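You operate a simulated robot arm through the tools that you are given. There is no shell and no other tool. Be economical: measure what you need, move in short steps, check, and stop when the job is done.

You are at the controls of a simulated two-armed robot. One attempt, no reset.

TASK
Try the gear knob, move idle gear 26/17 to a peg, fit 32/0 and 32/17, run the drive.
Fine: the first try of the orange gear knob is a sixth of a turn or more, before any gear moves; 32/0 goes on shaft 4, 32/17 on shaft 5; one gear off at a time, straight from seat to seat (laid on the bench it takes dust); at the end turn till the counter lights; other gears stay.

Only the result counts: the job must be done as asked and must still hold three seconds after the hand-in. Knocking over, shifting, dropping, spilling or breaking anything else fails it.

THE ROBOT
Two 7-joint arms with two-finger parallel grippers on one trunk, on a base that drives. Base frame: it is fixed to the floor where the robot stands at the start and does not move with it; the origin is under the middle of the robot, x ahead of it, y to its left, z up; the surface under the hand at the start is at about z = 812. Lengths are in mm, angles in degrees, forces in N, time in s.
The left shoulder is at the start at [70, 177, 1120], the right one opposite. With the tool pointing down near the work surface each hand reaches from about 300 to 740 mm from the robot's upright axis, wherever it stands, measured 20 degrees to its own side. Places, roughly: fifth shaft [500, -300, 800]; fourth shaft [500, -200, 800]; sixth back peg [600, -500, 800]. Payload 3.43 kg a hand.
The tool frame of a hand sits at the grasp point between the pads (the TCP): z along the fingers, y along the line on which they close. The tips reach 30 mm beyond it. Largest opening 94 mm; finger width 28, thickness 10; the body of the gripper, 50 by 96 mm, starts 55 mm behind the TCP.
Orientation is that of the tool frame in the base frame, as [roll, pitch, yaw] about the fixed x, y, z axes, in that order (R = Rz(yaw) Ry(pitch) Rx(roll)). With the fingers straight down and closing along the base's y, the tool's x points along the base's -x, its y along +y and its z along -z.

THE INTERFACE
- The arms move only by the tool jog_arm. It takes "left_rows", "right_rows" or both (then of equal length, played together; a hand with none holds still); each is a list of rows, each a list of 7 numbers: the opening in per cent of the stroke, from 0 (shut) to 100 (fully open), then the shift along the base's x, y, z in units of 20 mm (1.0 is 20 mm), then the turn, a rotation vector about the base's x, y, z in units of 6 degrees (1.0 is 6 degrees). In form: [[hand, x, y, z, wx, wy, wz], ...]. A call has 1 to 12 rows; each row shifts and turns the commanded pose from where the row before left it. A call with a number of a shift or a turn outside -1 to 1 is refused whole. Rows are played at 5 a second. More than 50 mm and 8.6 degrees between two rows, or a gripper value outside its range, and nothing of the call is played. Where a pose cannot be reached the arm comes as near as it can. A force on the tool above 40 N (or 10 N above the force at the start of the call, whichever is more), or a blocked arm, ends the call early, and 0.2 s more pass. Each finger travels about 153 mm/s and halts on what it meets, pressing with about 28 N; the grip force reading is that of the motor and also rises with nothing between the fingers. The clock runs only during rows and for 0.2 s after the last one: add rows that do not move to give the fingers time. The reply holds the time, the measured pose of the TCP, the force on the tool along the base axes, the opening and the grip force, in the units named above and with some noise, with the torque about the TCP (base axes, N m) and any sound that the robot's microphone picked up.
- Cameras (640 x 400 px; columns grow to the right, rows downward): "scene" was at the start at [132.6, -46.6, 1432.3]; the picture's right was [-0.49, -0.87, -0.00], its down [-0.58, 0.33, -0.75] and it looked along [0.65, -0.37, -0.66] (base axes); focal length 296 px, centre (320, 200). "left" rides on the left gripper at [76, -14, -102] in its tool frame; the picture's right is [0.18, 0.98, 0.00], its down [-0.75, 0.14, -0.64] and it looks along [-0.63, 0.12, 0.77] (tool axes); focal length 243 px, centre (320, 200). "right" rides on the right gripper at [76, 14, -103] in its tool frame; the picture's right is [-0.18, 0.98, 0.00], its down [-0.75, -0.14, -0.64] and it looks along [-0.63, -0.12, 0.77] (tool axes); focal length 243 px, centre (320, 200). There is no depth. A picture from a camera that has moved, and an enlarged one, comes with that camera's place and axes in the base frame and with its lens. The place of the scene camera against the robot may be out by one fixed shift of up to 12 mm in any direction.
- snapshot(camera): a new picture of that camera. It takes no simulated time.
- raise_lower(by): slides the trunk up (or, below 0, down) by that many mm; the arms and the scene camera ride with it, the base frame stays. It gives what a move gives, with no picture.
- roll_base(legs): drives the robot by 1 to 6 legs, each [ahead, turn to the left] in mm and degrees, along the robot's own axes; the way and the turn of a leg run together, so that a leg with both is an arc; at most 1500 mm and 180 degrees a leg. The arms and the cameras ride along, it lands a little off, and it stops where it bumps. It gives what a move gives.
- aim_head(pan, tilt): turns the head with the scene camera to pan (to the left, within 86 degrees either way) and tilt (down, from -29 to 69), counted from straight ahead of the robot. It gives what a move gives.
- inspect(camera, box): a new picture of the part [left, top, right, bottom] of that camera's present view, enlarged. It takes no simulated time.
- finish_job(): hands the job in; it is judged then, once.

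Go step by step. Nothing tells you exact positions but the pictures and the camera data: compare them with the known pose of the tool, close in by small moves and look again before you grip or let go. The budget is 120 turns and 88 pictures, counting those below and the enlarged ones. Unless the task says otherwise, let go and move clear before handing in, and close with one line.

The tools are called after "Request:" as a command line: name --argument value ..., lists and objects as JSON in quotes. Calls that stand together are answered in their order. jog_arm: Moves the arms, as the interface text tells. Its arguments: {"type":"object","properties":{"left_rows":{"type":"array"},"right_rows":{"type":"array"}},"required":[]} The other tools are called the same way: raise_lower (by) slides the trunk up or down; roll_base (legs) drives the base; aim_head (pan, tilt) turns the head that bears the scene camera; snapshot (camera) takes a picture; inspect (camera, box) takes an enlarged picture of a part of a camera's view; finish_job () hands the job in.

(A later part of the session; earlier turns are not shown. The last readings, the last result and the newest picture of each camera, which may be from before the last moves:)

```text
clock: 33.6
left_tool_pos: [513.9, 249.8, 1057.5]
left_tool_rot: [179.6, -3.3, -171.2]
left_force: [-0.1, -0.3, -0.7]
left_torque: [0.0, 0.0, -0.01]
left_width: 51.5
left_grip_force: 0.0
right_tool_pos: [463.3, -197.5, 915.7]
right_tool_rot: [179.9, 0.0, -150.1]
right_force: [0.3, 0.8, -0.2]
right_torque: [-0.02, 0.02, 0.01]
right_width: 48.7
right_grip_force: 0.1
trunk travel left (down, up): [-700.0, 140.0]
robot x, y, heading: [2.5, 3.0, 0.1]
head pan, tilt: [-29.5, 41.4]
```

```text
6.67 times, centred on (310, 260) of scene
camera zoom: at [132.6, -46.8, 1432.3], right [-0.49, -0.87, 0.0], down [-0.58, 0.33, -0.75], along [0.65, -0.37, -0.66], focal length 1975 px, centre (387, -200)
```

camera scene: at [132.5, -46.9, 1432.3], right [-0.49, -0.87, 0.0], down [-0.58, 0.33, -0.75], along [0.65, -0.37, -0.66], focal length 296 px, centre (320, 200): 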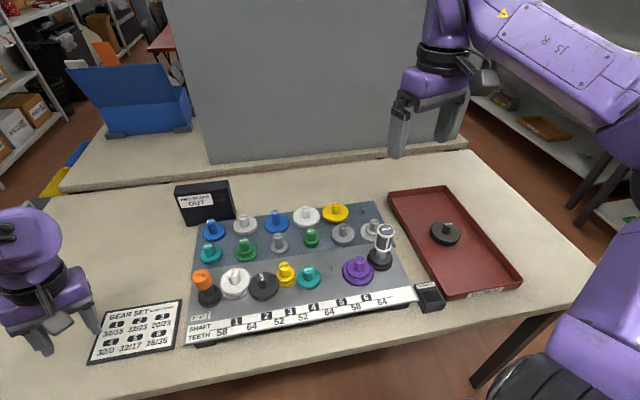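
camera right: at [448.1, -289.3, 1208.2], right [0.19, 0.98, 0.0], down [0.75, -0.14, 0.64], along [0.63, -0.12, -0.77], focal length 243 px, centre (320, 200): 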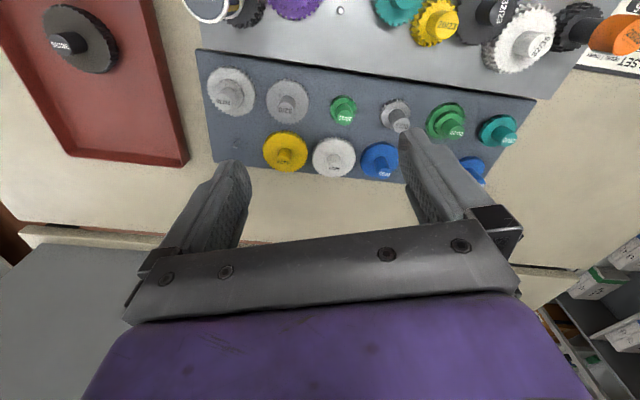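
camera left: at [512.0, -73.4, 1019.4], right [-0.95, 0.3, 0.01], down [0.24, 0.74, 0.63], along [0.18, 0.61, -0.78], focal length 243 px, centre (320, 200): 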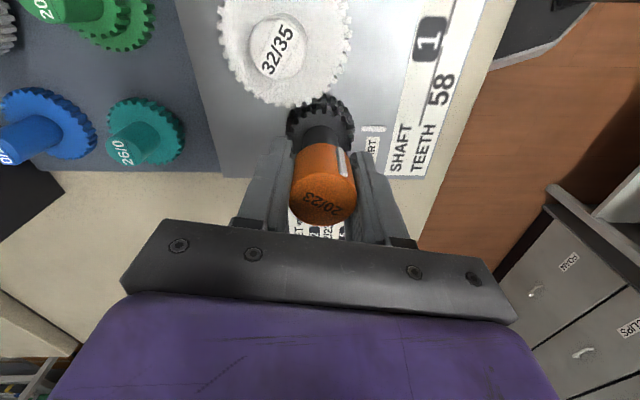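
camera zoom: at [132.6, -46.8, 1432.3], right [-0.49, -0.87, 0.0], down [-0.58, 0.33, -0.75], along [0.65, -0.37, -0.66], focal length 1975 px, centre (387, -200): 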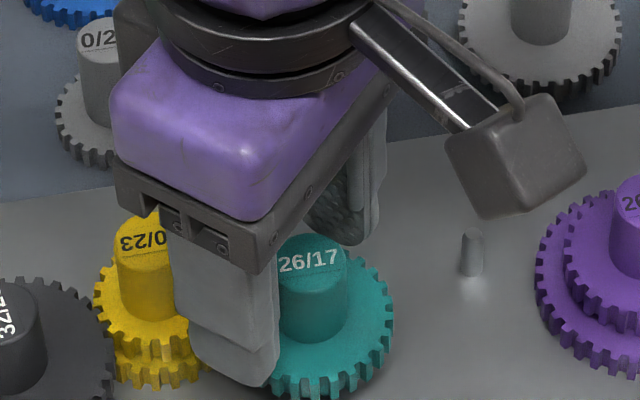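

Now it is free of contact, and the hub is about 8 mm to the -y side of the hand centre. I'll shift and recheck at this height.

Request:
jog_arm --right_rows '[[52, 0.32, -0.25, 0, 0, 0, 0], [52, 0, 0, 0, 0, 0, 0], [52, 0, 0, 0, 0, 0, 0], [52, 0, 0, 0, 0, 0, 0]]'

Request:
inspect --camera "right" --box '[160, 40, 480, 240]'

```text
clock: 34.6
left_tool_pos: [513.3, 249.0, 1057.7]
left_tool_rot: [179.6, -3.2, -171.0]
left_force: [0.3, 0.0, 0.3]
left_torque: [0.0, -0.02, -0.02]
left_width: 51.6
left_grip_force: 0.2
right_tool_pos: [469.9, -204.2, 915.1]
right_tool_rot: [180.0, 0.0, -150.1]
right_force: [-0.1, -0.4, -0.4]
right_torque: [-0.03, 0.0, -0.02]
right_width: 49.0
right_grip_force: 0.1
trunk travel left (down, up): [-700.0, 140.0]
robot x, y, heading: [0.4, -1.1, -0.1]
head pan, tilt: [-29.5, 41.4]
```

```text
2.00 times, centred on (320, 140) of right
camera zoom: at [396.7, -228.5, 1017.3], right [-0.33, 0.94, 0.0], down [0.72, 0.25, 0.64], along [0.61, 0.21, -0.77], focal length 485 px, centre (320, 320)
```

zoom: 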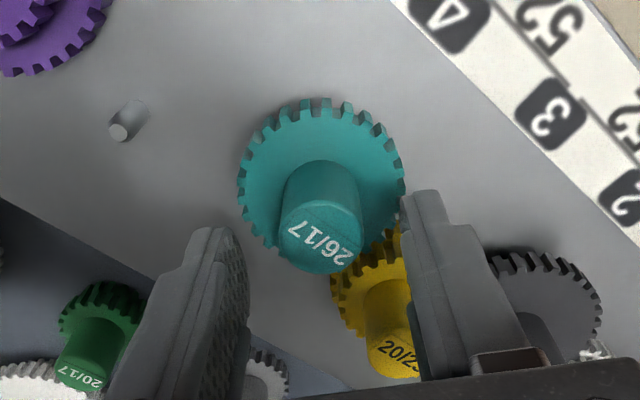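

The hub top is now exactly where the tool axis projects (320, 241). I'll lower 9 mm and close.

Request:
jog_arm --right_rows '[[52, 0, 0, -0.25, 0, 0, 0], [52, 0, 0, -0.2, 0, 0, 0], [40, 0, 0, 0, 0, 0, 0], [30, 0, 0, 0, 0, 0, 0], [20, 0, 0, 0, 0, 0, 0], [20, 0, 0, 0, 0, 0, 0]]'

Request:
inspect --camera "right" --box '[160, 40, 480, 240]'

```text
clock: 36.0
left_tool_pos: [512.1, 251.1, 1057.9]
left_tool_rot: [179.6, -3.2, -171.1]
left_force: [0.1, 0.1, -0.3]
left_torque: [-0.02, 0.03, -0.02]
left_width: 51.5
left_grip_force: 0.1
right_tool_pos: [469.0, -202.6, 907.4]
right_tool_rot: [180.0, -0.2, -149.9]
right_force: [-4.4, 8.6, -1.6]
right_torque: [0.4, 0.14, -0.05]
right_width: 22.2
right_grip_force: 28.0
trunk travel left (down, up): [-700.0, 140.0]
robot x, y, heading: [-1.7, -1.2, -0.3]
head pan, tilt: [-29.5, 41.4]
```

```text
2.00 times, centred on (320, 140) of right
camera zoom: at [395.5, -228.0, 1009.4], right [-0.33, 0.94, 0.0], down [0.72, 0.25, 0.64], along [0.6, 0.21, -0.77], focal length 485 px, centre (320, 320)
```

zoom: 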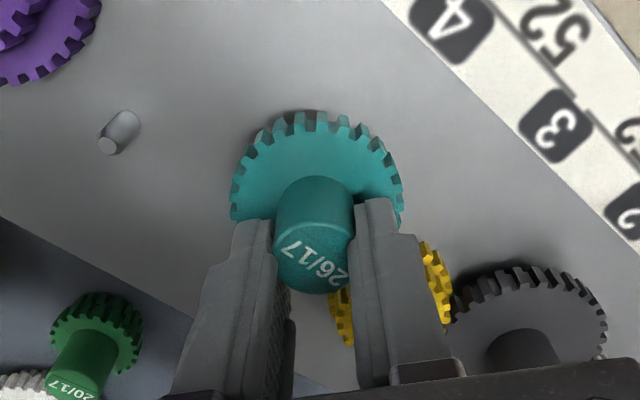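

It's gripped firmly on the 22 mm hub. Lifting straight up.

Request:
jog_arm --right_rows '[[10, 0, 0, 0.25, 0, 0, 0], [10, 0, 0, 0.5, 0, 0, 0], [10, 0, 0, 0.5, 0, 0, 0], [10, 0, 0, 0.75, 0, 0, 0], [10, 0, 0, 1, 0, 0, 0], [10, 0, 0, 1, 0, 0, 0], [10, 0, 0, 1, 0, 0, 0], [10, 0, 0, 0, 0, 0, 0]]'

Request:
inspect --camera "right" --box '[160, 40, 480, 240]'

```text
clock: 37.8
left_tool_pos: [514.0, 248.3, 1057.1]
left_tool_rot: [179.5, -3.2, -171.1]
left_force: [0.2, 0.1, -0.8]
left_torque: [0.0, 0.01, 0.01]
left_width: 51.8
left_grip_force: 0.0
right_tool_pos: [468.7, -200.8, 1006.0]
right_tool_rot: [-180.0, -0.1, -150.1]
right_force: [-0.6, 0.1, 0.3]
right_torque: [0.04, 0.0, 0.0]
right_width: 22.5
right_grip_force: 27.8
trunk travel left (down, up): [-700.0, 140.0]
robot x, y, heading: [1.1, -0.5, -0.3]
head pan, tilt: [-29.5, 41.4]
```

```text
2.00 times, centred on (320, 140) of right
camera zoom: at [395.9, -225.7, 1108.5], right [-0.33, 0.94, 0.0], down [0.72, 0.25, 0.64], along [0.61, 0.21, -0.77], focal length 485 px, centre (320, 320)
```

zoom: 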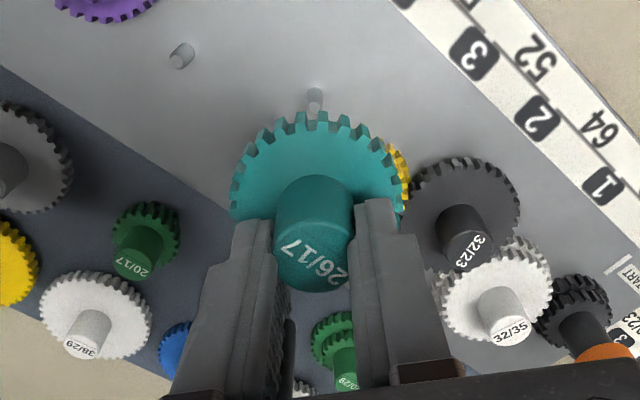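

The gear is off cleanly. I'll carry it high toward free peg 6, stopping short to measure the peg.

Request:
jog_arm --right_rows '[[10, 0.4, -1, 0.7, 0, 0, 0], [10, 0.4, -1, 0.7, 0, 0, 0], [10, 0.4, -1, 0.6, 0, 0, 0], [10, 0.4, -1, 0, 0, 0, -1], [10, 0.4, -1, 0, 0, 0, -1], [10, 0.4, -1, 0, 0, 0, -1], [10, 0.4, -1, 0, 0, 0, -1], [10, 0.4, -1, 0, 0, 0, -1], [10, 0.4, -1, 0, 0, 0, 0], [10, 0.4, -1, 0, 0, 0, 0], [10, 0, 0, 0, 0, 0, 0]]'

Request:
snapshot --camera "right"

Request:
inspect --camera "scene" --box '[290, 130, 450, 230]'

```text
clock: 40.2
left_tool_pos: [513.2, 250.1, 1057.5]
left_tool_rot: [179.6, -3.3, -171.1]
left_force: [0.1, 0.6, -0.4]
left_torque: [0.04, 0.01, 0.02]
left_width: 51.7
left_grip_force: 0.2
right_tool_pos: [551.0, -404.5, 1047.8]
right_tool_rot: [180.0, 0.0, 180.0]
right_force: [-0.5, 0.4, -1.4]
right_torque: [0.02, -0.01, 0.02]
right_width: 22.4
right_grip_force: 28.0
trunk travel left (down, up): [-700.0, 140.0]
robot x, y, heading: [-0.1, -1.3, -0.2]
head pan, tilt: [-29.5, 41.4]
```

```text
52 pictures are left
camera right: at [474.5, -389.4, 1149.7], right [0.19, 0.98, 0.0], down [0.75, -0.14, 0.64], along [0.63, -0.12, -0.77], focal length 243 px, centre (320, 200)
```

right: 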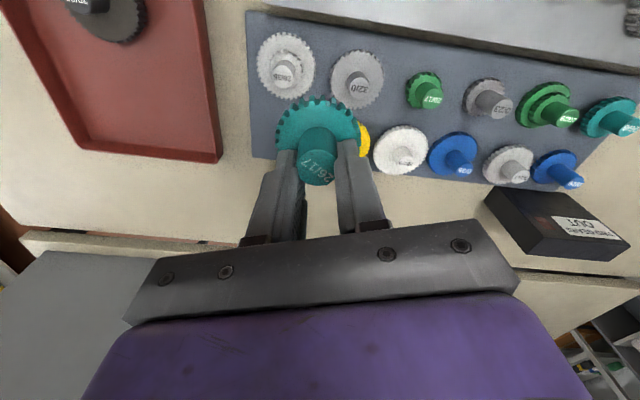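

```text
4.00 times, centred on (370, 180) of scene
camera zoom: at [132.6, -46.6, 1432.3], right [-0.49, -0.87, 0.0], down [-0.58, 0.33, -0.75], along [0.65, -0.37, -0.66], focal length 1185 px, centre (120, 280)
```

zoom: 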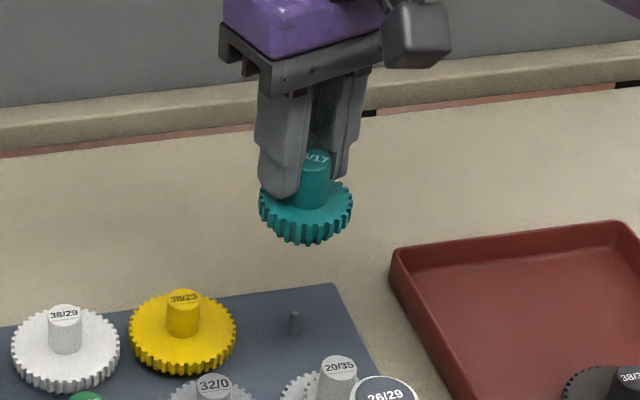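

Peg 6 estimates agree on about (611, -465), top near z = 830. I'll move over it at moderate height and check alignment with the scene camera.

Request:
jog_arm --right_rows '[[10, 0.6, -0.6, 0, 0, 0, 0], [10, 0.6, -0.6, 0, 0, 0, 0], [10, 0.6, -0.6, -0.7, 0, 0, 0], [10, 0.6, -0.6, -0.7, 0, 0, 0], [10, 0.6, -0.62, -1, 0, 0, 0], [10, 0, 0, -1, 0, 0, 0], [10, 0, 0, -1, 0, 0, 0], [10, 0, 0, 0, 0, 0, 0], [10, 0, 0, 0, 0, 0, 0]]'

Request:
inspect --camera "scene" --box '[320, 150, 420, 240]'

Request:
snapshot --camera "right"

```text
clock: 42.2
left_tool_pos: [513.8, 248.2, 1058.8]
left_tool_rot: [179.7, -3.2, -171.1]
left_force: [0.2, 0.6, -0.7]
left_torque: [0.01, 0.04, 0.0]
left_width: 51.5
left_grip_force: 0.1
right_tool_pos: [609.9, -467.1, 956.1]
right_tool_rot: [-179.9, 0.0, 179.8]
right_force: [0.0, 0.2, 0.1]
right_torque: [0.0, -0.02, -0.01]
right_width: 22.4
right_grip_force: 27.8
trunk travel left (down, up): [-700.0, 140.0]
robot x, y, heading: [0.8, 0.4, -0.1]
head pan, tilt: [-29.5, 41.4]
```

```text
4.44 times, centred on (370, 195) of scene
camera zoom: at [132.7, -47.1, 1432.3], right [-0.49, -0.87, 0.0], down [-0.58, 0.33, -0.75], along [0.65, -0.37, -0.66], focal length 1317 px, centre (98, 222)
```

zoom: 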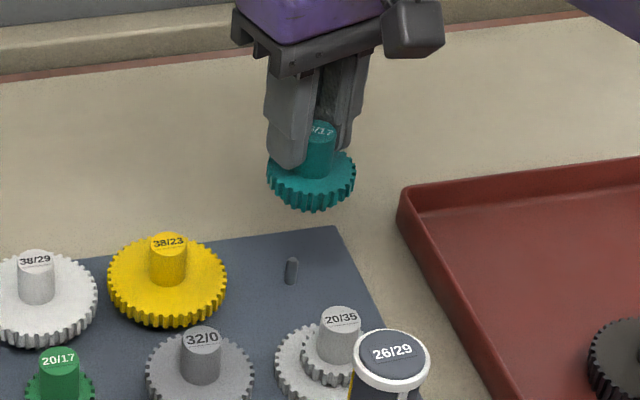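

```text
49 pictures are left
camera right: at [533.8, -450.4, 1059.1], right [0.19, 0.98, 0.0], down [0.75, -0.14, 0.64], along [0.63, -0.12, -0.77], focal length 243 px, centre (320, 200)
```

right: 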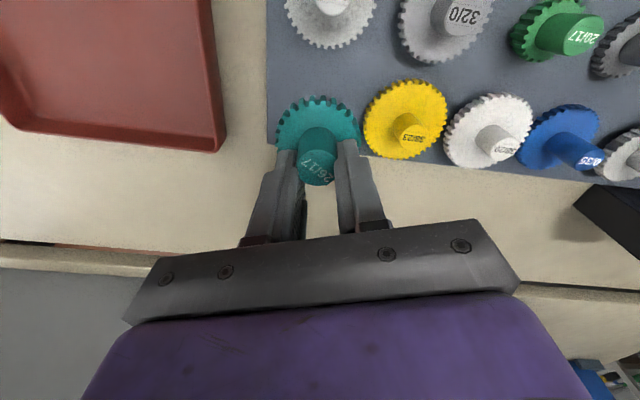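

The scene view suggests the hand is a few mm off. I'll step aside 70 mm to get a clear close view of the peg with the wrist camera.

Request:
jog_arm --right_rows '[[10, 0, 1, 0, 0, 0, 0], [10, 0, 1, 0, 0, 0, 0], [10, 0, 1, 0, 0, 0, 0], [10, 0, 0.5, 0, 0, 0, 0], [10, 0, 0, 0, 0, 0, 0], [10, 0, 0, 0, 0, 0, 0]]'

Request:
inspect --camera "right" --box '[120, 40, 440, 240]'

```text
clock: 43.6
left_tool_pos: [513.7, 249.2, 1057.2]
left_tool_rot: [179.6, -3.2, -171.1]
left_force: [-0.3, -0.2, 0.1]
left_torque: [0.05, -0.01, 0.0]
left_width: 51.5
left_grip_force: 0.1
right_tool_pos: [611.3, -394.8, 957.8]
right_tool_rot: [180.0, 0.0, 179.9]
right_force: [-0.1, 0.6, -0.5]
right_torque: [0.01, -0.03, 0.04]
right_width: 22.6
right_grip_force: 28.1
trunk travel left (down, up): [-700.0, 140.0]
robot x, y, heading: [1.2, -0.9, -0.0]
head pan, tilt: [-29.5, 41.4]
```

```text
2.00 times, centred on (280, 140) of right
camera zoom: at [534.7, -379.3, 1059.0], right [0.19, 0.98, 0.0], down [0.75, -0.14, 0.64], along [0.63, -0.12, -0.77], focal length 485 px, centre (400, 320)
```

zoom: 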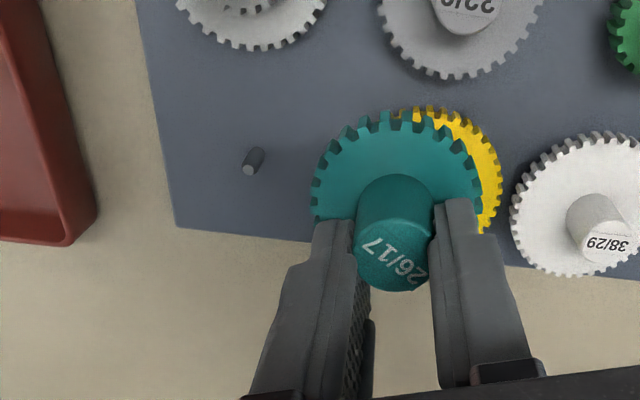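

I now see the gear is held about 9 mm off the TCP toward the camera, with its hub top only about 6 mm below the TCP. That reconciles all the views. With that correction the peg is at (+8, -70) from the gear, so I'll move there and lower partway.

Request:
jog_arm --right_rows '[[10, 0.1, -0.9, 0, 0, 0, 0], [10, 0.1, -0.9, 0, 0, 0, 0], [10, 0.11, -0.9, 0, 0, 0, 0], [10, 0.11, -0.82, 0, 0, 0, 0], [10, 0, 0, -0.6, 0, 0, 0], [10, 0, 0, -0.5, 0, 0, 0], [10, 0, 0, -0.5, 0, 0, 0], [10, 0, 0, 0, 0, 0, 0], [10, 0, 0, 0, 0, 0, 0]]'

Request:
inspect --camera "scene" --box '[330, 170, 410, 230]'

```text
clock: 45.6
left_tool_pos: [514.3, 248.7, 1058.4]
left_tool_rot: [179.6, -3.1, -171.2]
left_force: [0.1, 0.0, 0.3]
left_torque: [0.0, 0.0, 0.01]
left_width: 51.9
left_grip_force: 0.1
right_tool_pos: [617.6, -464.5, 924.4]
right_tool_rot: [180.0, 0.1, 179.8]
right_force: [0.3, -0.7, -0.9]
right_torque: [0.0, -0.03, 0.03]
right_width: 22.3
right_grip_force: 28.0
trunk travel left (down, up): [-700.0, 140.0]
robot x, y, heading: [0.3, 0.6, 0.1]
head pan, tilt: [-29.5, 41.4]
```

```text
6.67 times, centred on (370, 200) of scene
camera zoom: at [132.8, -47.1, 1432.3], right [-0.49, -0.87, 0.0], down [-0.58, 0.33, -0.75], along [0.65, -0.37, -0.66], focal length 1975 px, centre (-13, 200)
```

zoom: 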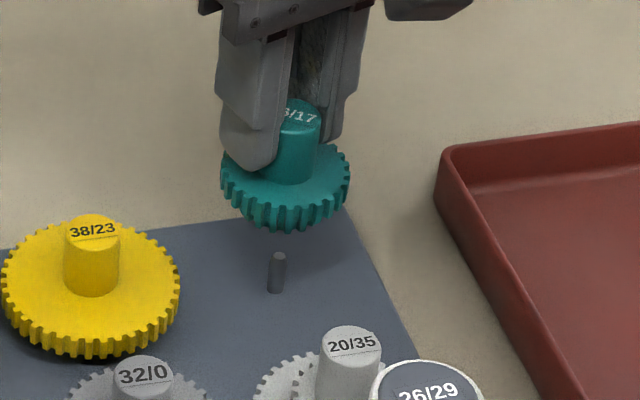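

Alignment is within about 2 mm. I'll make a tiny correction and lower gently, watching the force.

Request:
jog_arm --right_rows '[[10, -0.05, -0.04, -0.3, 0, 0, 0], [10, 0, 0, -0.3, 0, 0, 0], [10, 0, 0, -0.25, 0, 0, 0], [10, 0, 0, -0.25, 0, 0, 0], [10, 0, 0, -0.2, 0, 0, 0], [10, 0, 0, 0, 0, 0, 0]]'

Request:
inspect --camera "scene" --box '[330, 170, 410, 230]'

```text
clock: 47.0
left_tool_pos: [513.2, 248.3, 1057.3]
left_tool_rot: [179.6, -3.3, -171.1]
left_force: [0.4, -0.3, -0.7]
left_torque: [-0.01, -0.01, 0.0]
left_width: 51.6
left_grip_force: 0.1
right_tool_pos: [617.0, -465.5, 901.2]
right_tool_rot: [-180.0, 0.0, 179.9]
right_force: [-0.4, 0.6, 0.0]
right_torque: [-0.02, 0.01, 0.02]
right_width: 22.6
right_grip_force: 27.5
trunk travel left (down, up): [-700.0, 140.0]
robot x, y, heading: [2.0, -3.4, 0.1]
head pan, tilt: [-29.5, 41.4]
```

```text
6.67 times, centred on (370, 200) of scene
camera zoom: at [132.7, -46.9, 1432.3], right [-0.49, -0.87, 0.0], down [-0.58, 0.33, -0.75], along [0.65, -0.37, -0.66], focal length 1975 px, centre (-13, 200)
```

zoom: 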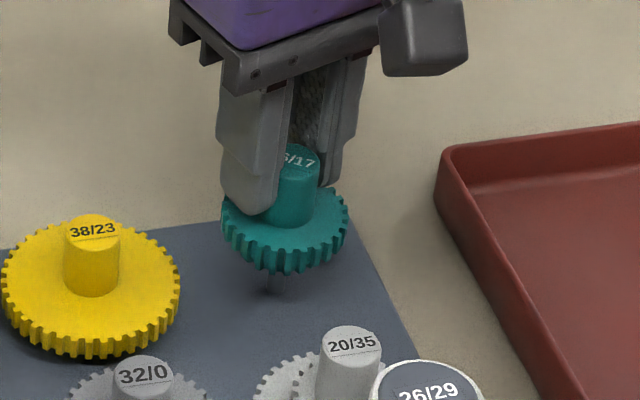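

Request:
jog_arm --right_rows '[[10, 0, 0, -0.2, 0, 0, 0], [10, 0, 0, -0.2, 0, 0, 0], [10, 0, 0, -0.2, 0, 0, 0], [10, 0, 0, 0, 0, 0, 0]]'

Request:
inspect --camera "scene" --box '[330, 170, 410, 230]'

```text
clock: 48.0
left_tool_pos: [512.5, 249.6, 1057.8]
left_tool_rot: [179.6, -3.2, -171.1]
left_force: [0.5, 0.0, 0.0]
left_torque: [0.0, 0.0, 0.01]
left_width: 51.9
left_grip_force: 0.0
right_tool_pos: [616.6, -465.0, 889.8]
right_tool_rot: [180.0, 0.0, 179.9]
right_force: [0.4, -1.0, 5.3]
right_torque: [-0.1, -0.04, 0.06]
right_width: 22.4
right_grip_force: 27.7
trunk travel left (down, up): [-700.0, 140.0]
robot x, y, heading: [2.1, -0.8, -0.2]
head pan, tilt: [-29.5, 41.4]
```

```text
6.67 times, centred on (370, 200) of scene
camera zoom: at [131.8, -46.3, 1432.5], right [-0.49, -0.87, 0.0], down [-0.57, 0.33, -0.75], along [0.65, -0.37, -0.66], focal length 1975 px, centre (-13, 200)
```

zoom: 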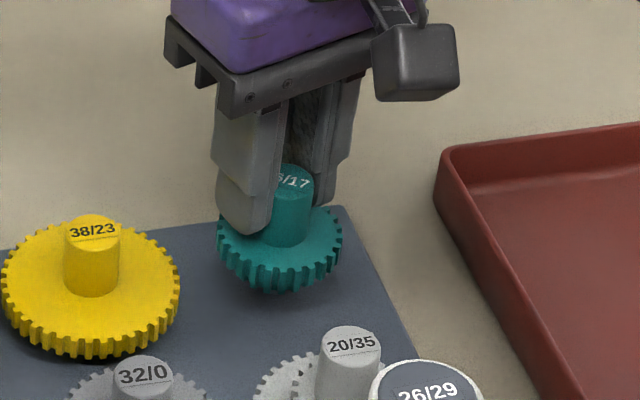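

There's slight contact. I'll continue in small steps while watching the force.

Request:
jog_arm --right_rows '[[10, 0, 0, -0.1, 0, 0, 0], [10, 0, 0, -0.1, 0, 0, 0], [10, 0, 0, 0, 0, 0, 0]]'

```text
clock: 48.8
left_tool_pos: [511.3, 251.6, 1058.4]
left_tool_rot: [179.7, -3.2, -171.1]
left_force: [-0.3, 0.3, -0.1]
left_torque: [0.01, -0.03, 0.02]
left_width: 51.9
left_grip_force: 0.1
right_tool_pos: [616.1, -463.9, 888.9]
right_tool_rot: [-179.9, 0.3, 179.9]
right_force: [5.2, -4.0, 22.2]
right_torque: [-0.4, -0.27, 0.09]
right_width: 23.0
right_grip_force: 28.3
trunk travel left (down, up): [-700.0, 140.0]
robot x, y, heading: [5.9, 0.3, -0.0]
head pan, tilt: [-29.5, 41.4]
```

The bore is missing the peg slightly; torque and the view both suggest moving a few mm along (+x, -y). I'll lift 3 mm, shift and retry.

Request:
jog_arm --right_rows '[[10, 0, 0, 0.25, 0, 0, 0], [10, 0.15, -0.09, 0, 0, 0, 0], [10, 0, 0, -0.15, 0, 0, 0], [10, 0, 0, -0.1, 0, 0, 0], [10, 0, 0, 0, 0, 0, 0]]'

```text
clock: 50.0
left_tool_pos: [513.2, 248.5, 1057.7]
left_tool_rot: [179.6, -3.2, -171.1]
left_force: [-0.2, 0.0, -0.4]
left_torque: [0.02, 0.02, -0.02]
left_width: 51.5
left_grip_force: 0.1
right_tool_pos: [619.7, -466.9, 885.1]
right_tool_rot: [-179.9, 0.0, 179.9]
right_force: [1.9, -3.5, 4.1]
right_torque: [-0.21, -0.08, 0.05]
right_width: 22.3
right_grip_force: 28.0
trunk travel left (down, up): [-700.0, 140.0]
robot x, y, heading: [-1.1, -2.5, -0.1]
head pan, tilt: [-29.5, 41.4]
```

Request:
jog_arm --right_rows '[[10, 0, 0, -0.15, 0, 0, 0], [10, 0, 0, -0.15, 0, 0, 0], [10, 0, 0, 0, 0, 0, 0]]'

```text
clock: 50.8
left_tool_pos: [515.9, 247.1, 1056.6]
left_tool_rot: [179.5, -3.3, -171.1]
left_force: [-0.2, 0.0, 0.5]
left_torque: [0.03, 0.0, 0.0]
left_width: 51.7
left_grip_force: 0.1
right_tool_pos: [620.2, -468.9, 876.7]
right_tool_rot: [-179.9, -0.2, 179.9]
right_force: [5.1, -9.5, -5.2]
right_torque: [-0.46, -0.23, 0.06]
right_width: 22.6
right_grip_force: 27.6
trunk travel left (down, up): [-700.0, 140.0]
robot x, y, heading: [-3.3, 1.3, -0.2]
head pan, tilt: [-29.5, 41.4]
```

It's on the peg. I'll ease sideways with the force and continue down to the seat.

Request:
jog_arm --right_rows '[[10, 0.04, -0.06, -0.15, 0, 0, 0], [10, 0, 0, -0.15, 0, 0, 0], [10, 0, 0, -0.15, 0, 0, 0], [10, 0, 0, 0, 0, 0, 0]]'

Request:
inspect --camera "scene" --box '[330, 170, 410, 230]'

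```text
clock: 51.8
left_tool_pos: [514.9, 247.0, 1057.5]
left_tool_rot: [179.5, -3.3, -171.0]
left_force: [-0.8, 0.1, -0.3]
left_torque: [0.0, 0.03, -0.02]
left_width: 51.9
left_grip_force: 0.1
right_tool_pos: [619.8, -468.7, 869.5]
right_tool_rot: [180.0, 0.0, 179.9]
right_force: [5.7, -11.1, 4.5]
right_torque: [-0.57, -0.22, 0.08]
right_width: 22.4
right_grip_force: 27.7
trunk travel left (down, up): [-700.0, 140.0]
robot x, y, heading: [-1.7, -2.1, -0.3]
head pan, tilt: [-29.5, 41.4]
```

```text
6.67 times, centred on (370, 200) of scene
camera zoom: at [133.2, -48.9, 1432.2], right [-0.49, -0.87, 0.0], down [-0.58, 0.33, -0.75], along [0.65, -0.37, -0.66], focal length 1975 px, centre (-13, 200)
```

zoom: 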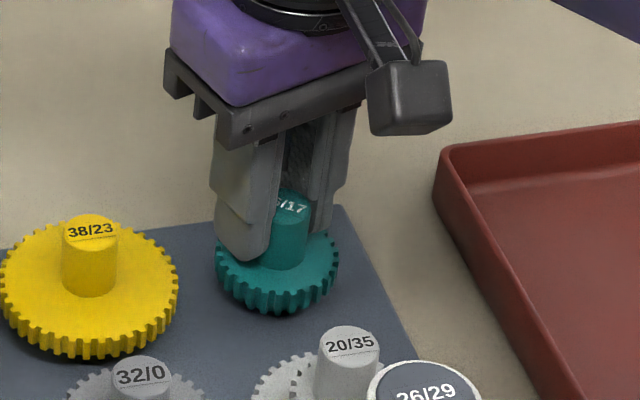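

Request:
jog_arm --right_rows '[[10, 0.03, -0.05, -0.1, 0, 0, 0], [10, 0, 0, -0.1, 0, 0, 0], [10, 0, 0, 0, 0, 0, 0]]'

```text
clock: 52.6
left_tool_pos: [512.5, 249.1, 1059.9]
left_tool_rot: [179.6, -3.1, -171.1]
left_force: [-0.1, 0.5, -0.1]
left_torque: [0.0, 0.02, 0.0]
left_width: 51.7
left_grip_force: 0.0
right_tool_pos: [620.5, -468.6, 867.3]
right_tool_rot: [-179.9, 0.3, 179.8]
right_force: [7.4, -15.5, 23.0]
right_torque: [-0.57, 0.04, 0.14]
right_width: 22.7
right_grip_force: 28.0
trunk travel left (down, up): [-700.0, 140.0]
robot x, y, heading: [0.4, -4.4, -0.1]
head pan, tilt: [-29.5, 41.4]
```

It's seated, with the upward force rising at the stop. I'll release and lift away.

Request:
jog_arm --right_rows '[[25, 0, 0, 0.05, 0, 0, 0], [45, 0, 0, 0, 0, 0, 0], [45, 0, 0, 0, 0, 0, 0], [45, 0, 0, 0.3, 0, 0, 0], [45, 0, 0, 0.7, 0, 0, 0], [45, 0, 0, 1, 0, 0, 0], [45, 0, 0, 1, 0, 0, 0], [45, 0, 0, 1, 0, 0, 0], [45, 0, 0, 1, 0, 0, 0], [45, 0, 0, 1, 0, 0, 0], [45, 0, 0, 0, 0, 0, 0]]'

Request:
inspect --camera "right" --box '[160, 0, 480, 200]'

```text
clock: 55.0
left_tool_pos: [513.4, 248.7, 1058.1]
left_tool_rot: [179.6, -3.2, -171.1]
left_force: [1.3, 0.8, -0.1]
left_torque: [0.01, 0.03, -0.01]
left_width: 51.7
left_grip_force: 0.1
right_tool_pos: [621.3, -468.5, 988.3]
right_tool_rot: [179.9, 0.1, 179.9]
right_force: [0.5, 0.5, -0.4]
right_torque: [0.0, 0.02, -0.04]
right_width: 42.3
right_grip_force: 0.2
trunk travel left (down, up): [-700.0, 140.0]
robot x, y, heading: [-0.4, 1.0, 0.2]
head pan, tilt: [-29.5, 41.4]
```

```text
2.00 times, centred on (320, 100) of right
camera zoom: at [544.6, -454.2, 1089.8], right [0.19, 0.98, 0.0], down [0.75, -0.14, 0.64], along [0.63, -0.12, -0.77], focal length 485 px, centre (320, 400)
```

zoom: 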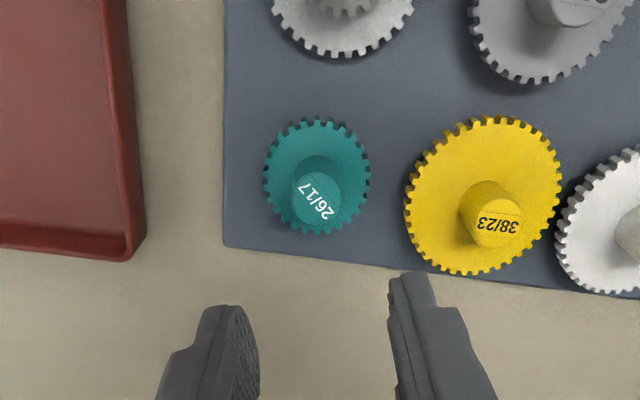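

26/17 sits flat on peg 6. Next is 32/0 at about (558, -360): I'll move above it and check.

Request:
jog_arm --right_rows '[[45, -0.5, 0.9, 0, 0, 0, 0], [45, -0.5, 0.9, 0, 0, 0, 0], [45, -0.5, 0.9, 0, 0, 0, 0], [45, -0.5, 0.9, 0, 0, 0, 0], [45, -0.5, 0.9, 0, 0, 0, 0], [45, -0.65, 0.9, 0, 0, 0, 0], [45, 0, 0, -1, 0, 0, 0], [45, 0, 0, -0.9, 0, 0, 0], [45, 0, 0, 0, 0, 0, 0], [45, 0, 0, 0, 0, 0, 0]]'

Request:
inspect --camera "right" --box '[160, 20, 480, 220]'

```text
clock: 57.2
left_tool_pos: [515.2, 248.4, 1058.8]
left_tool_rot: [179.5, -3.3, -171.2]
left_force: [-0.1, 0.4, 0.1]
left_torque: [-0.01, 0.01, 0.0]
left_width: 51.6
left_grip_force: 0.0
right_tool_pos: [559.0, -361.2, 950.2]
right_tool_rot: [179.9, 0.0, 179.8]
right_force: [0.1, 0.4, 0.1]
right_torque: [0.02, 0.0, 0.0]
right_width: 42.5
right_grip_force: 0.1
trunk travel left (down, up): [-700.0, 140.0]
robot x, y, heading: [1.5, -1.8, 0.1]
head pan, tilt: [-29.5, 41.4]
```

```text
2.00 times, centred on (320, 120) of right
camera zoom: at [482.0, -346.4, 1052.6], right [0.19, 0.98, 0.0], down [0.75, -0.14, 0.64], along [0.63, -0.12, -0.77], focal length 485 px, centre (320, 360)
```

zoom: 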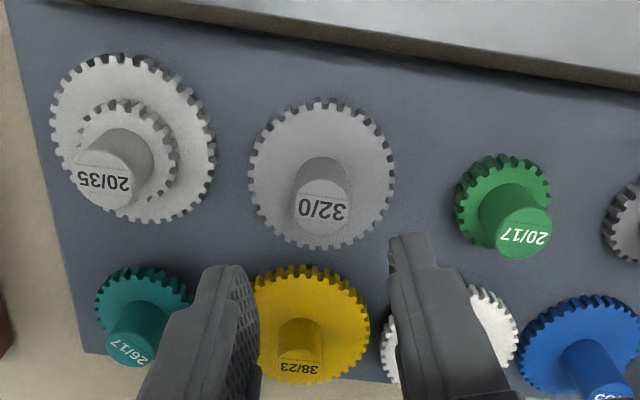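

Request:
jog_arm --right_rows '[[45, 0.08, 0.03, -1, 0, 0, 0], [45, 0, 0, -1, 0, 0, 0], [45, 0, 0, -0.5, 0, 0, 0], [45, 0, 0, 0, 0, 0, 0], [45, 0, 0, 0, 0, 0, 0]]'

Request:
inspect --camera "right" --box '[160, 20, 480, 220]'

```text
clock: 58.4
left_tool_pos: [514.5, 249.1, 1058.2]
left_tool_rot: [179.6, -3.3, -171.0]
left_force: [-0.2, -0.3, -0.2]
left_torque: [0.03, 0.01, -0.01]
left_width: 51.6
left_grip_force: 0.1
right_tool_pos: [561.3, -361.6, 899.5]
right_tool_rot: [180.0, 0.0, 179.9]
right_force: [0.4, 0.0, 0.3]
right_torque: [-0.01, 0.02, -0.01]
right_width: 42.2
right_grip_force: 0.1
trunk travel left (down, up): [-700.0, 140.0]
robot x, y, heading: [-2.3, 0.7, 0.1]
head pan, tilt: [-29.5, 41.4]
```

```text
2.00 times, centred on (320, 120) of right
camera zoom: at [484.8, -345.9, 1002.4], right [0.19, 0.98, 0.0], down [0.75, -0.14, 0.64], along [0.63, -0.12, -0.77], focal length 485 px, centre (320, 360)
```

zoom: 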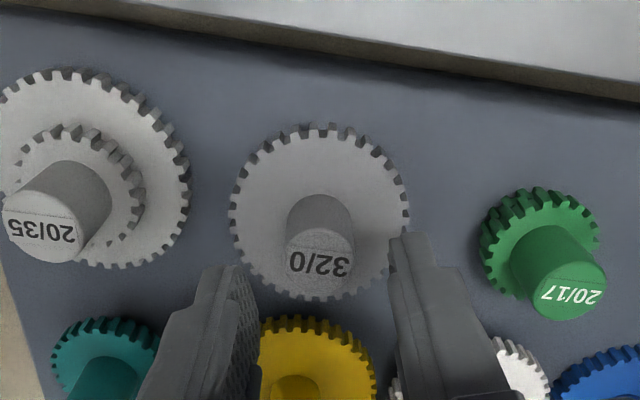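

Request:
jog_arm --right_rows '[[45, -0.1, 0, -0.7, 0, 0, 0], [45, 0, 0, -0.4, 0, 0, 0], [45, 0, 0, -0.3, 0, 0, 0], [45, 0, 0, 0, 0, 0, 0]]'

Request:
inspect --camera "right" --box '[160, 20, 480, 220]'

```text
clock: 59.4
left_tool_pos: [513.6, 247.9, 1058.1]
left_tool_rot: [179.7, -3.2, -171.1]
left_force: [0.0, -0.4, -0.3]
left_torque: [0.02, 0.02, -0.02]
left_width: 51.9
left_grip_force: 0.0
right_tool_pos: [558.8, -360.0, 870.0]
right_tool_rot: [-180.0, 0.0, 179.9]
right_force: [0.6, 0.3, -1.0]
right_torque: [0.01, -0.01, 0.01]
right_width: 42.4
right_grip_force: 0.2
trunk travel left (down, up): [-700.0, 140.0]
robot x, y, heading: [-1.2, 1.9, -0.1]
head pan, tilt: [-29.5, 41.4]
```

```text
2.00 times, centred on (320, 120) of right
camera zoom: at [482.2, -345.0, 973.6], right [0.19, 0.98, 0.0], down [0.75, -0.14, 0.64], along [0.63, -0.12, -0.77], focal length 485 px, centre (320, 360)
```

zoom: 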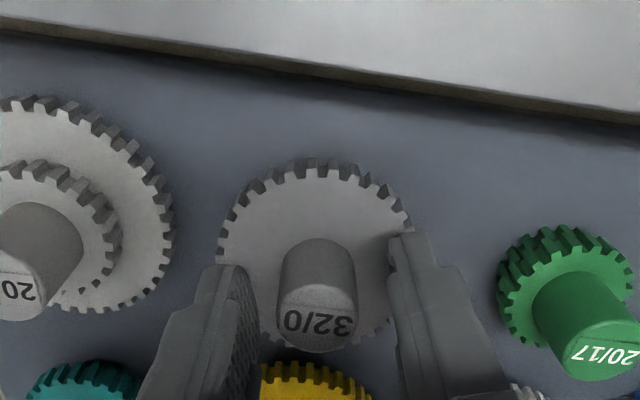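

Centred well. Closing on the 32/0 hub.

Request:
jog_arm --right_rows '[[35, 0, 0, 0, 0, 0, 0], [25, 0, 0, 0, 0, 0, 0], [12, 0, 0, 0, 0, 0, 0], [12, 0, 0, 0, 0, 0, 0]]'

```text
clock: 60.4
left_tool_pos: [513.3, 248.4, 1057.6]
left_tool_rot: [179.7, -3.2, -171.1]
left_force: [-0.5, -0.1, 0.1]
left_torque: [0.04, -0.01, 0.0]
left_width: 51.8
left_grip_force: 0.1
right_tool_pos: [557.5, -361.0, 871.0]
right_tool_rot: [-180.0, 0.0, 179.9]
right_force: [0.3, -3.3, 0.3]
right_torque: [-0.12, 0.01, 0.0]
right_width: 22.5
right_grip_force: 28.1
trunk travel left (down, up): [-700.0, 140.0]
robot x, y, heading: [-1.2, -1.8, -0.3]
head pan, tilt: [-29.5, 41.4]
```

Request:
jog_arm --right_rows '[[10, 0, 0, 0.3, 0, 0, 0], [10, 0, 0, 0.7, 0, 0, 0], [10, 0, 0, 1, 0, 0, 0], [10, 0, 0, 1, 0, 0, 0], [10, 0, 0, 1, 0, 0, 0], [10, 0, 0, 1, 0, 0, 0], [10, 0, 0, 1, 0, 0, 0], [10, -0.7, 1, 0.3, 0, 0, 0], [10, -0.7, 1, 0, 0, 0, 0], [10, -0.7, 1, 0, 0, 0, 0], [10, -0.8, 1, 0, 0, 0, 0], [10, 0, 0, 0, 0, 0, 0]]'

Request:
inspect --camera "right" --box '[200, 0, 520, 200]'

Request:
inspect --camera "scene" --box '[260, 190, 360, 280]'

```text
clock: 63.0
left_tool_pos: [513.1, 247.7, 1058.6]
left_tool_rot: [179.6, -3.2, -171.2]
left_force: [-0.3, -0.2, -0.9]
left_torque: [0.0, 0.03, 0.0]
left_width: 51.6
left_grip_force: 0.1
right_tool_pos: [499.4, -277.9, 996.4]
right_tool_rot: [180.0, 0.0, 180.0]
right_force: [-0.4, -0.7, -0.3]
right_torque: [0.0, 0.01, 0.02]
right_width: 22.7
right_grip_force: 28.2
trunk travel left (down, up): [-700.0, 140.0]
robot x, y, heading: [-0.0, -0.7, -0.1]
head pan, tilt: [-29.5, 41.4]
```

```text
2.00 times, centred on (360, 100) of right
camera zoom: at [422.9, -263.2, 1098.4], right [0.19, 0.98, 0.0], down [0.75, -0.14, 0.64], along [0.63, -0.12, -0.77], focal length 485 px, centre (240, 400)
```

zoom: 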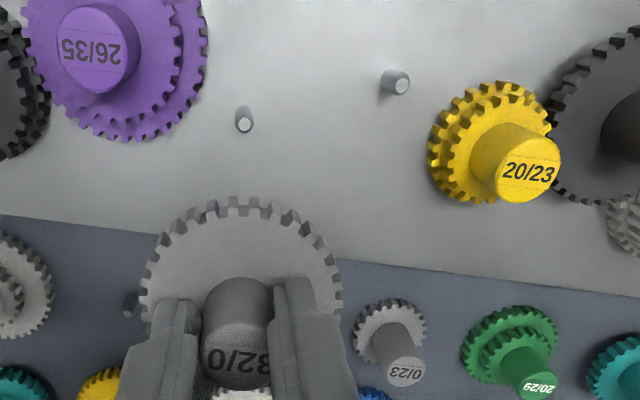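

```text
4.44 times, centred on (310, 235) of scene
camera zoom: at [133.0, -47.6, 1432.3], right [-0.49, -0.87, 0.0], down [-0.58, 0.33, -0.75], along [0.65, -0.37, -0.66], focal length 1317 px, centre (364, 44)
```

zoom: 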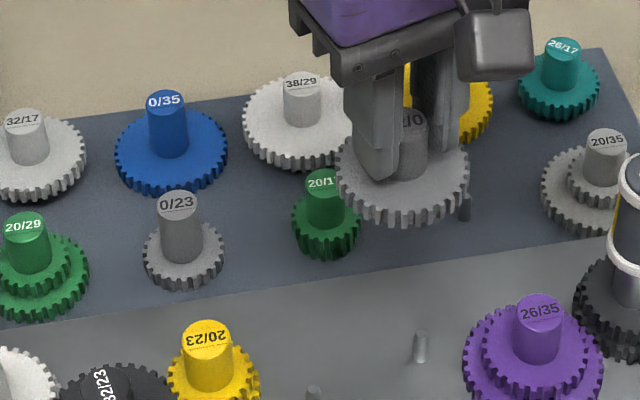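

The known 64 mm spacing of pins 4 and 5 gives me the height: pin tops at z = 869, pin 4 at (462.4, -205.7), pin 5 at (464.3, -269.7). I'll move 32/0 over pin 4.

Request:
jog_arm --right_rows '[[10, -0.46, 0.9, 0, 0, 0, 0], [10, -0.46, 0.9, 0, 0, 0, 0], [10, -0.46, 0.9, 0, 0, 0, 0], [10, -0.44, 0.92, 0, 0, 0, 0], [10, 0, 0, -0.8, 0, 0, 0], [10, 0, 0, -0.8, 0, 0, 0], [10, 0, 0, -0.6, 0, 0, 0], [10, 0, 0, 0, 0, 0, 0], [10, 0, 0, 0, 0, 0, 0]]'

Request:
inspect --camera "scene" --box '[260, 220, 360, 300]'

Request:
inspect --camera "right" --box '[160, 0, 480, 200]'

```text
clock: 65.0
left_tool_pos: [513.2, 249.1, 1056.7]
left_tool_rot: [179.5, -3.3, -171.1]
left_force: [0.3, 1.0, -1.4]
left_torque: [0.0, -0.05, -0.01]
left_width: 51.8
left_grip_force: 0.1
right_tool_pos: [462.6, -207.6, 952.0]
right_tool_rot: [-180.0, 0.1, 179.9]
right_force: [0.8, 1.1, -1.6]
right_torque: [-0.01, -0.01, -0.02]
right_width: 22.4
right_grip_force: 27.6
trunk travel left (down, up): [-700.0, 140.0]
robot x, y, heading: [1.9, -0.7, -0.1]
head pan, tilt: [-29.5, 41.4]
```

```text
5.00 times, centred on (310, 260) of scene
camera zoom: at [132.8, -46.9, 1432.3], right [-0.49, -0.87, 0.0], down [-0.58, 0.33, -0.75], along [0.65, -0.37, -0.66], focal length 1481 px, centre (370, -100)
```

zoom: 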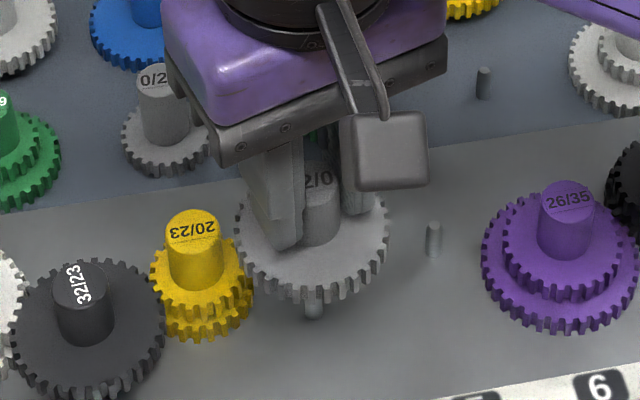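

```text
2.00 times, centred on (320, 100) of right
camera zoom: at [385.7, -192.2, 1053.9], right [0.19, 0.98, 0.0], down [0.75, -0.14, 0.64], along [0.63, -0.12, -0.77], focal length 485 px, centre (320, 400)
```

zoom: 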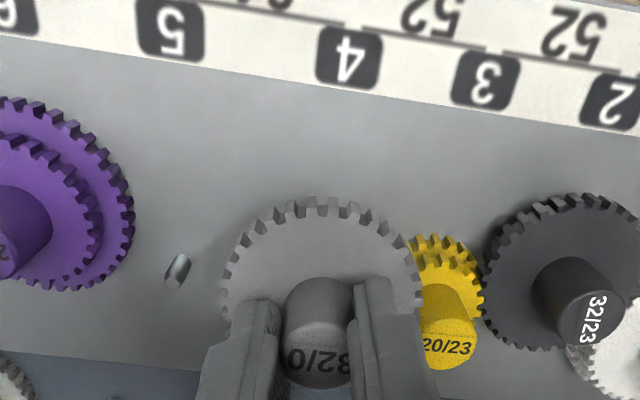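

Alignment is good to about 2 mm. I'll apply a small correction and lower gently.

Request:
jog_arm --right_rows '[[10, 0.02, 0.08, -0.2, 0, 0, 0], [10, 0, 0, -0.2, 0, 0, 0], [10, 0, 0, -0.2, 0, 0, 0], [10, 0, 0, -0.15, 0, 0, 0], [10, 0, 0, 0, 0, 0, 0]]'

```text
clock: 66.2
left_tool_pos: [512.4, 249.6, 1058.2]
left_tool_rot: [179.6, -3.2, -171.2]
left_force: [-0.1, -0.2, -0.2]
left_torque: [0.01, -0.01, 0.03]
left_width: 51.8
left_grip_force: 0.0
right_tool_pos: [465.0, -206.0, 938.0]
right_tool_rot: [180.0, 0.0, 179.9]
right_force: [0.0, 0.1, -0.3]
right_torque: [-0.01, -0.01, -0.03]
right_width: 22.5
right_grip_force: 27.6
trunk travel left (down, up): [-700.0, 140.0]
robot x, y, heading: [-0.2, 2.7, -0.2]
head pan, tilt: [-29.5, 41.4]
```

Request:
jog_arm --right_rows '[[10, 0, 0, -0.15, 0, 0, 0], [10, 0, 0, -0.15, 0, 0, 0], [10, 0, 0, -0.15, 0, 0, 0], [10, 0, 0, 0, 0, 0, 0]]'

```text
clock: 67.2
left_tool_pos: [513.9, 248.7, 1058.0]
left_tool_rot: [179.7, -3.2, -171.2]
left_force: [0.6, 0.1, 0.1]
left_torque: [-0.03, -0.03, -0.01]
left_width: 51.9
left_grip_force: 0.1
right_tool_pos: [463.8, -205.7, 929.4]
right_tool_rot: [180.0, 0.0, 179.9]
right_force: [0.5, -0.2, -1.1]
right_torque: [-0.02, 0.01, -0.03]
right_width: 22.3
right_grip_force: 27.5
trunk travel left (down, up): [-700.0, 140.0]
robot x, y, heading: [0.6, 3.3, -0.1]
head pan, tilt: [-29.5, 41.4]
```

Request:
jog_arm --right_rows '[[10, 0, 0, -0.15, 0, 0, 0], [10, 0, 0, -0.15, 0, 0, 0], [10, 0, 0, -0.1, 0, 0, 0], [10, 0, 0, 0, 0, 0, 0]]'

Request:
inspect --camera "scene" --box '[260, 220, 360, 300]'

```text
clock: 68.2
left_tool_pos: [510.6, 249.3, 1059.7]
left_tool_rot: [179.6, -3.1, -171.1]
left_force: [0.3, 0.0, 0.4]
left_torque: [-0.02, 0.02, 0.04]
left_width: 51.7
left_grip_force: 0.1
right_tool_pos: [462.2, -205.3, 921.1]
right_tool_rot: [179.8, -0.2, 179.8]
right_force: [-14.6, -0.6, 0.2]
right_torque: [-0.02, 0.8, -0.02]
right_width: 22.3
right_grip_force: 27.7
trunk travel left (down, up): [-700.0, 140.0]
robot x, y, heading: [1.6, -1.2, 0.1]
head pan, tilt: [-29.5, 41.4]
```

```text
5.00 times, centred on (310, 260) of scene
camera zoom: at [129.1, -47.1, 1432.5], right [-0.49, -0.87, 0.0], down [-0.57, 0.33, -0.75], along [0.65, -0.37, -0.66], focal length 1481 px, centre (370, -100)
```

zoom: 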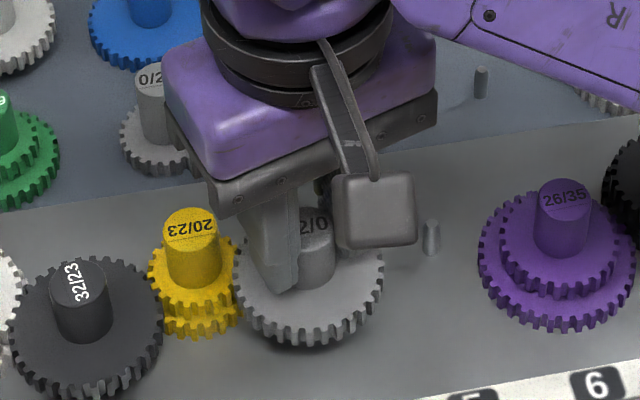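

There's a sideways force in -x about 55 mm below the TCP, so the bore is likely on the pin. I'll ease -x and continue down.

Request:
jog_arm --right_rows '[[10, -0.09, 0, 0, 0, 0, 0], [10, 0, 0, -0.1, 0, 0, 0], [10, 0, 0, -0.1, 0, 0, 0], [10, 0, 0, 0, 0, 0, 0]]'

```text
clock: 69.2
left_tool_pos: [512.7, 249.1, 1058.6]
left_tool_rot: [179.6, -3.2, -171.0]
left_force: [0.4, -0.2, 0.0]
left_torque: [-0.02, -0.01, 0.0]
left_width: 51.8
left_grip_force: 0.1
right_tool_pos: [461.0, -205.9, 917.2]
right_tool_rot: [-179.9, 0.0, 179.9]
right_force: [-3.6, 1.8, 0.9]
right_torque: [0.09, 0.14, 0.04]
right_width: 22.5
right_grip_force: 28.0
trunk travel left (down, up): [-700.0, 140.0]
robot x, y, heading: [2.0, 1.3, -0.4]
head pan, tilt: [-29.5, 41.4]
```

Request:
jog_arm --right_rows '[[10, 0, 0, -0.1, 0, 0, 0], [10, 0, 0, -0.1, 0, 0, 0], [10, 0, 0, -0.1, 0, 0, 0], [10, 0, 0, 0, 0, 0, 0]]'

Request:
inspect --camera "scene" --box '[260, 220, 360, 300]'

```text
clock: 70.2
left_tool_pos: [513.3, 248.0, 1057.7]
left_tool_rot: [179.6, -3.2, -171.2]
left_force: [0.9, -0.4, 0.7]
left_torque: [-0.01, 0.0, 0.01]
left_width: 51.5
left_grip_force: 0.0
right_tool_pos: [461.4, -205.7, 911.8]
right_tool_rot: [180.0, 0.0, 179.8]
right_force: [0.1, 0.4, -1.5]
right_torque: [0.02, -0.01, 0.0]
right_width: 22.6
right_grip_force: 27.7
trunk travel left (down, up): [-700.0, 140.0]
robot x, y, heading: [0.9, -1.4, -0.1]
head pan, tilt: [-29.5, 41.4]
```

```text
5.00 times, centred on (310, 260) of scene
camera zoom: at [132.7, -47.0, 1432.3], right [-0.49, -0.87, 0.0], down [-0.58, 0.33, -0.75], along [0.65, -0.37, -0.66], focal length 1481 px, centre (370, -100)
```

zoom: 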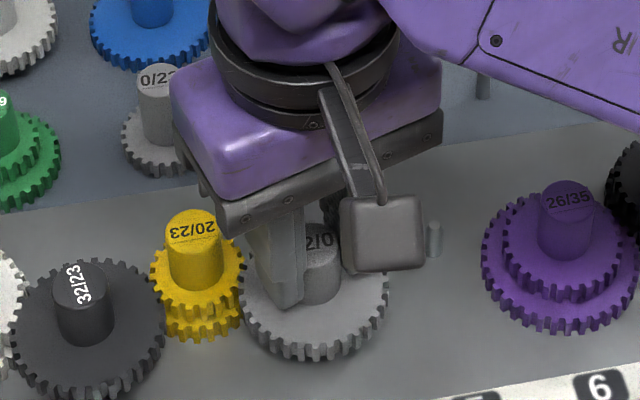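

Request:
jog_arm --right_rows '[[10, 0, 0, -0.1, 0, 0, 0], [10, 0, 0, -0.1, 0, 0, 0], [10, 0, 0, -0.1, 0, 0, 0], [10, 0, 0, 0, 0, 0, 0]]'

```text
clock: 71.2
left_tool_pos: [511.8, 249.1, 1056.6]
left_tool_rot: [179.7, -3.1, -171.2]
left_force: [0.9, -0.2, -0.3]
left_torque: [0.03, 0.0, -0.01]
left_width: 51.8
left_grip_force: 0.0
right_tool_pos: [459.7, -206.0, 908.3]
right_tool_rot: [180.0, 0.3, 179.9]
right_force: [3.8, -0.6, 24.2]
right_torque: [-0.01, -0.2, -0.03]
right_width: 22.6
right_grip_force: 28.0
trunk travel left (down, up): [-700.0, 140.0]
robot x, y, heading: [-1.2, 5.2, -0.2]
head pan, tilt: [-29.5, 41.4]
```

The contact is central at z = 908, the expected seat height, so it's seated. Releasing and lifting.

Request:
jog_arm --right_rows '[[25, 0, 0, 0.05, 0, 0, 0], [45, 0, 0, 0, 0, 0, 0], [45, 0, 0, 0, 0, 0, 0], [45, 0, 0, 0.3, 0, 0, 0], [45, 0, 0, 0.7, 0, 0, 0], [45, 0, 0, 1, 0, 0, 0], [45, 0, 0, 1, 0, 0, 0], [45, 0, 0, 1, 0, 0, 0], [45, 0, 0, 1, 0, 0, 0], [45, 0, 0, 1, 0, 0, 0], [45, 0, 0, 0, 0, 0, 0]]'

Request:
snapshot --camera "right"

Request:
inspect --camera "scene" --box '[230, 210, 350, 300]'

```text
clock: 73.6
left_tool_pos: [513.0, 249.1, 1058.5]
left_tool_rot: [179.6, -3.2, -171.2]
left_force: [-1.0, 0.4, 0.1]
left_torque: [-0.03, -0.01, -0.03]
left_width: 51.5
left_grip_force: 0.0
right_tool_pos: [462.5, -208.9, 1024.2]
right_tool_rot: [-179.9, -0.1, 179.9]
right_force: [0.5, 0.1, -0.7]
right_torque: [0.0, 0.02, -0.01]
right_width: 42.2
right_grip_force: 0.0
trunk travel left (down, up): [-700.0, 140.0]
robot x, y, heading: [4.8, -0.8, 0.0]
head pan, tilt: [-29.5, 41.4]
```

```text
33 pictures are left
camera right: at [386.3, -193.4, 1126.8], right [0.19, 0.98, 0.0], down [0.75, -0.14, 0.64], along [0.63, -0.12, -0.77], focal length 243 px, centre (320, 200)
```

right: 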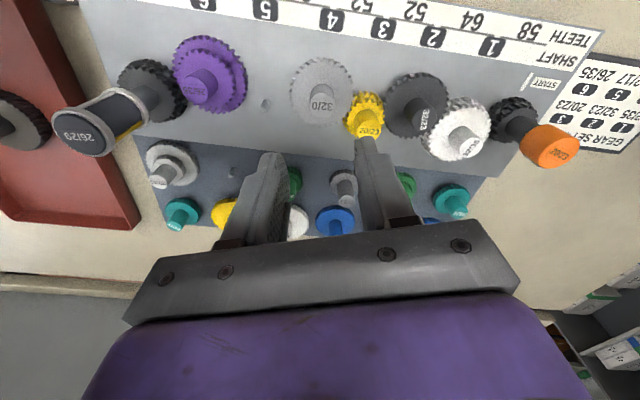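

```text
4.44 times, centred on (290, 255) of scene
camera zoom: at [132.9, -47.2, 1432.3], right [-0.49, -0.87, 0.0], down [-0.58, 0.33, -0.75], along [0.65, -0.37, -0.66], focal length 1317 px, centre (453, -44)
```

zoom: 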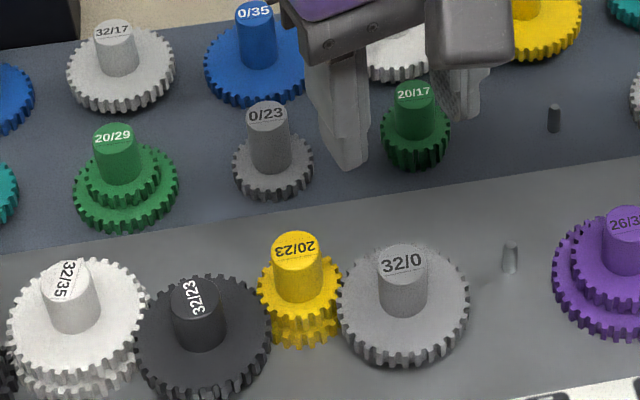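

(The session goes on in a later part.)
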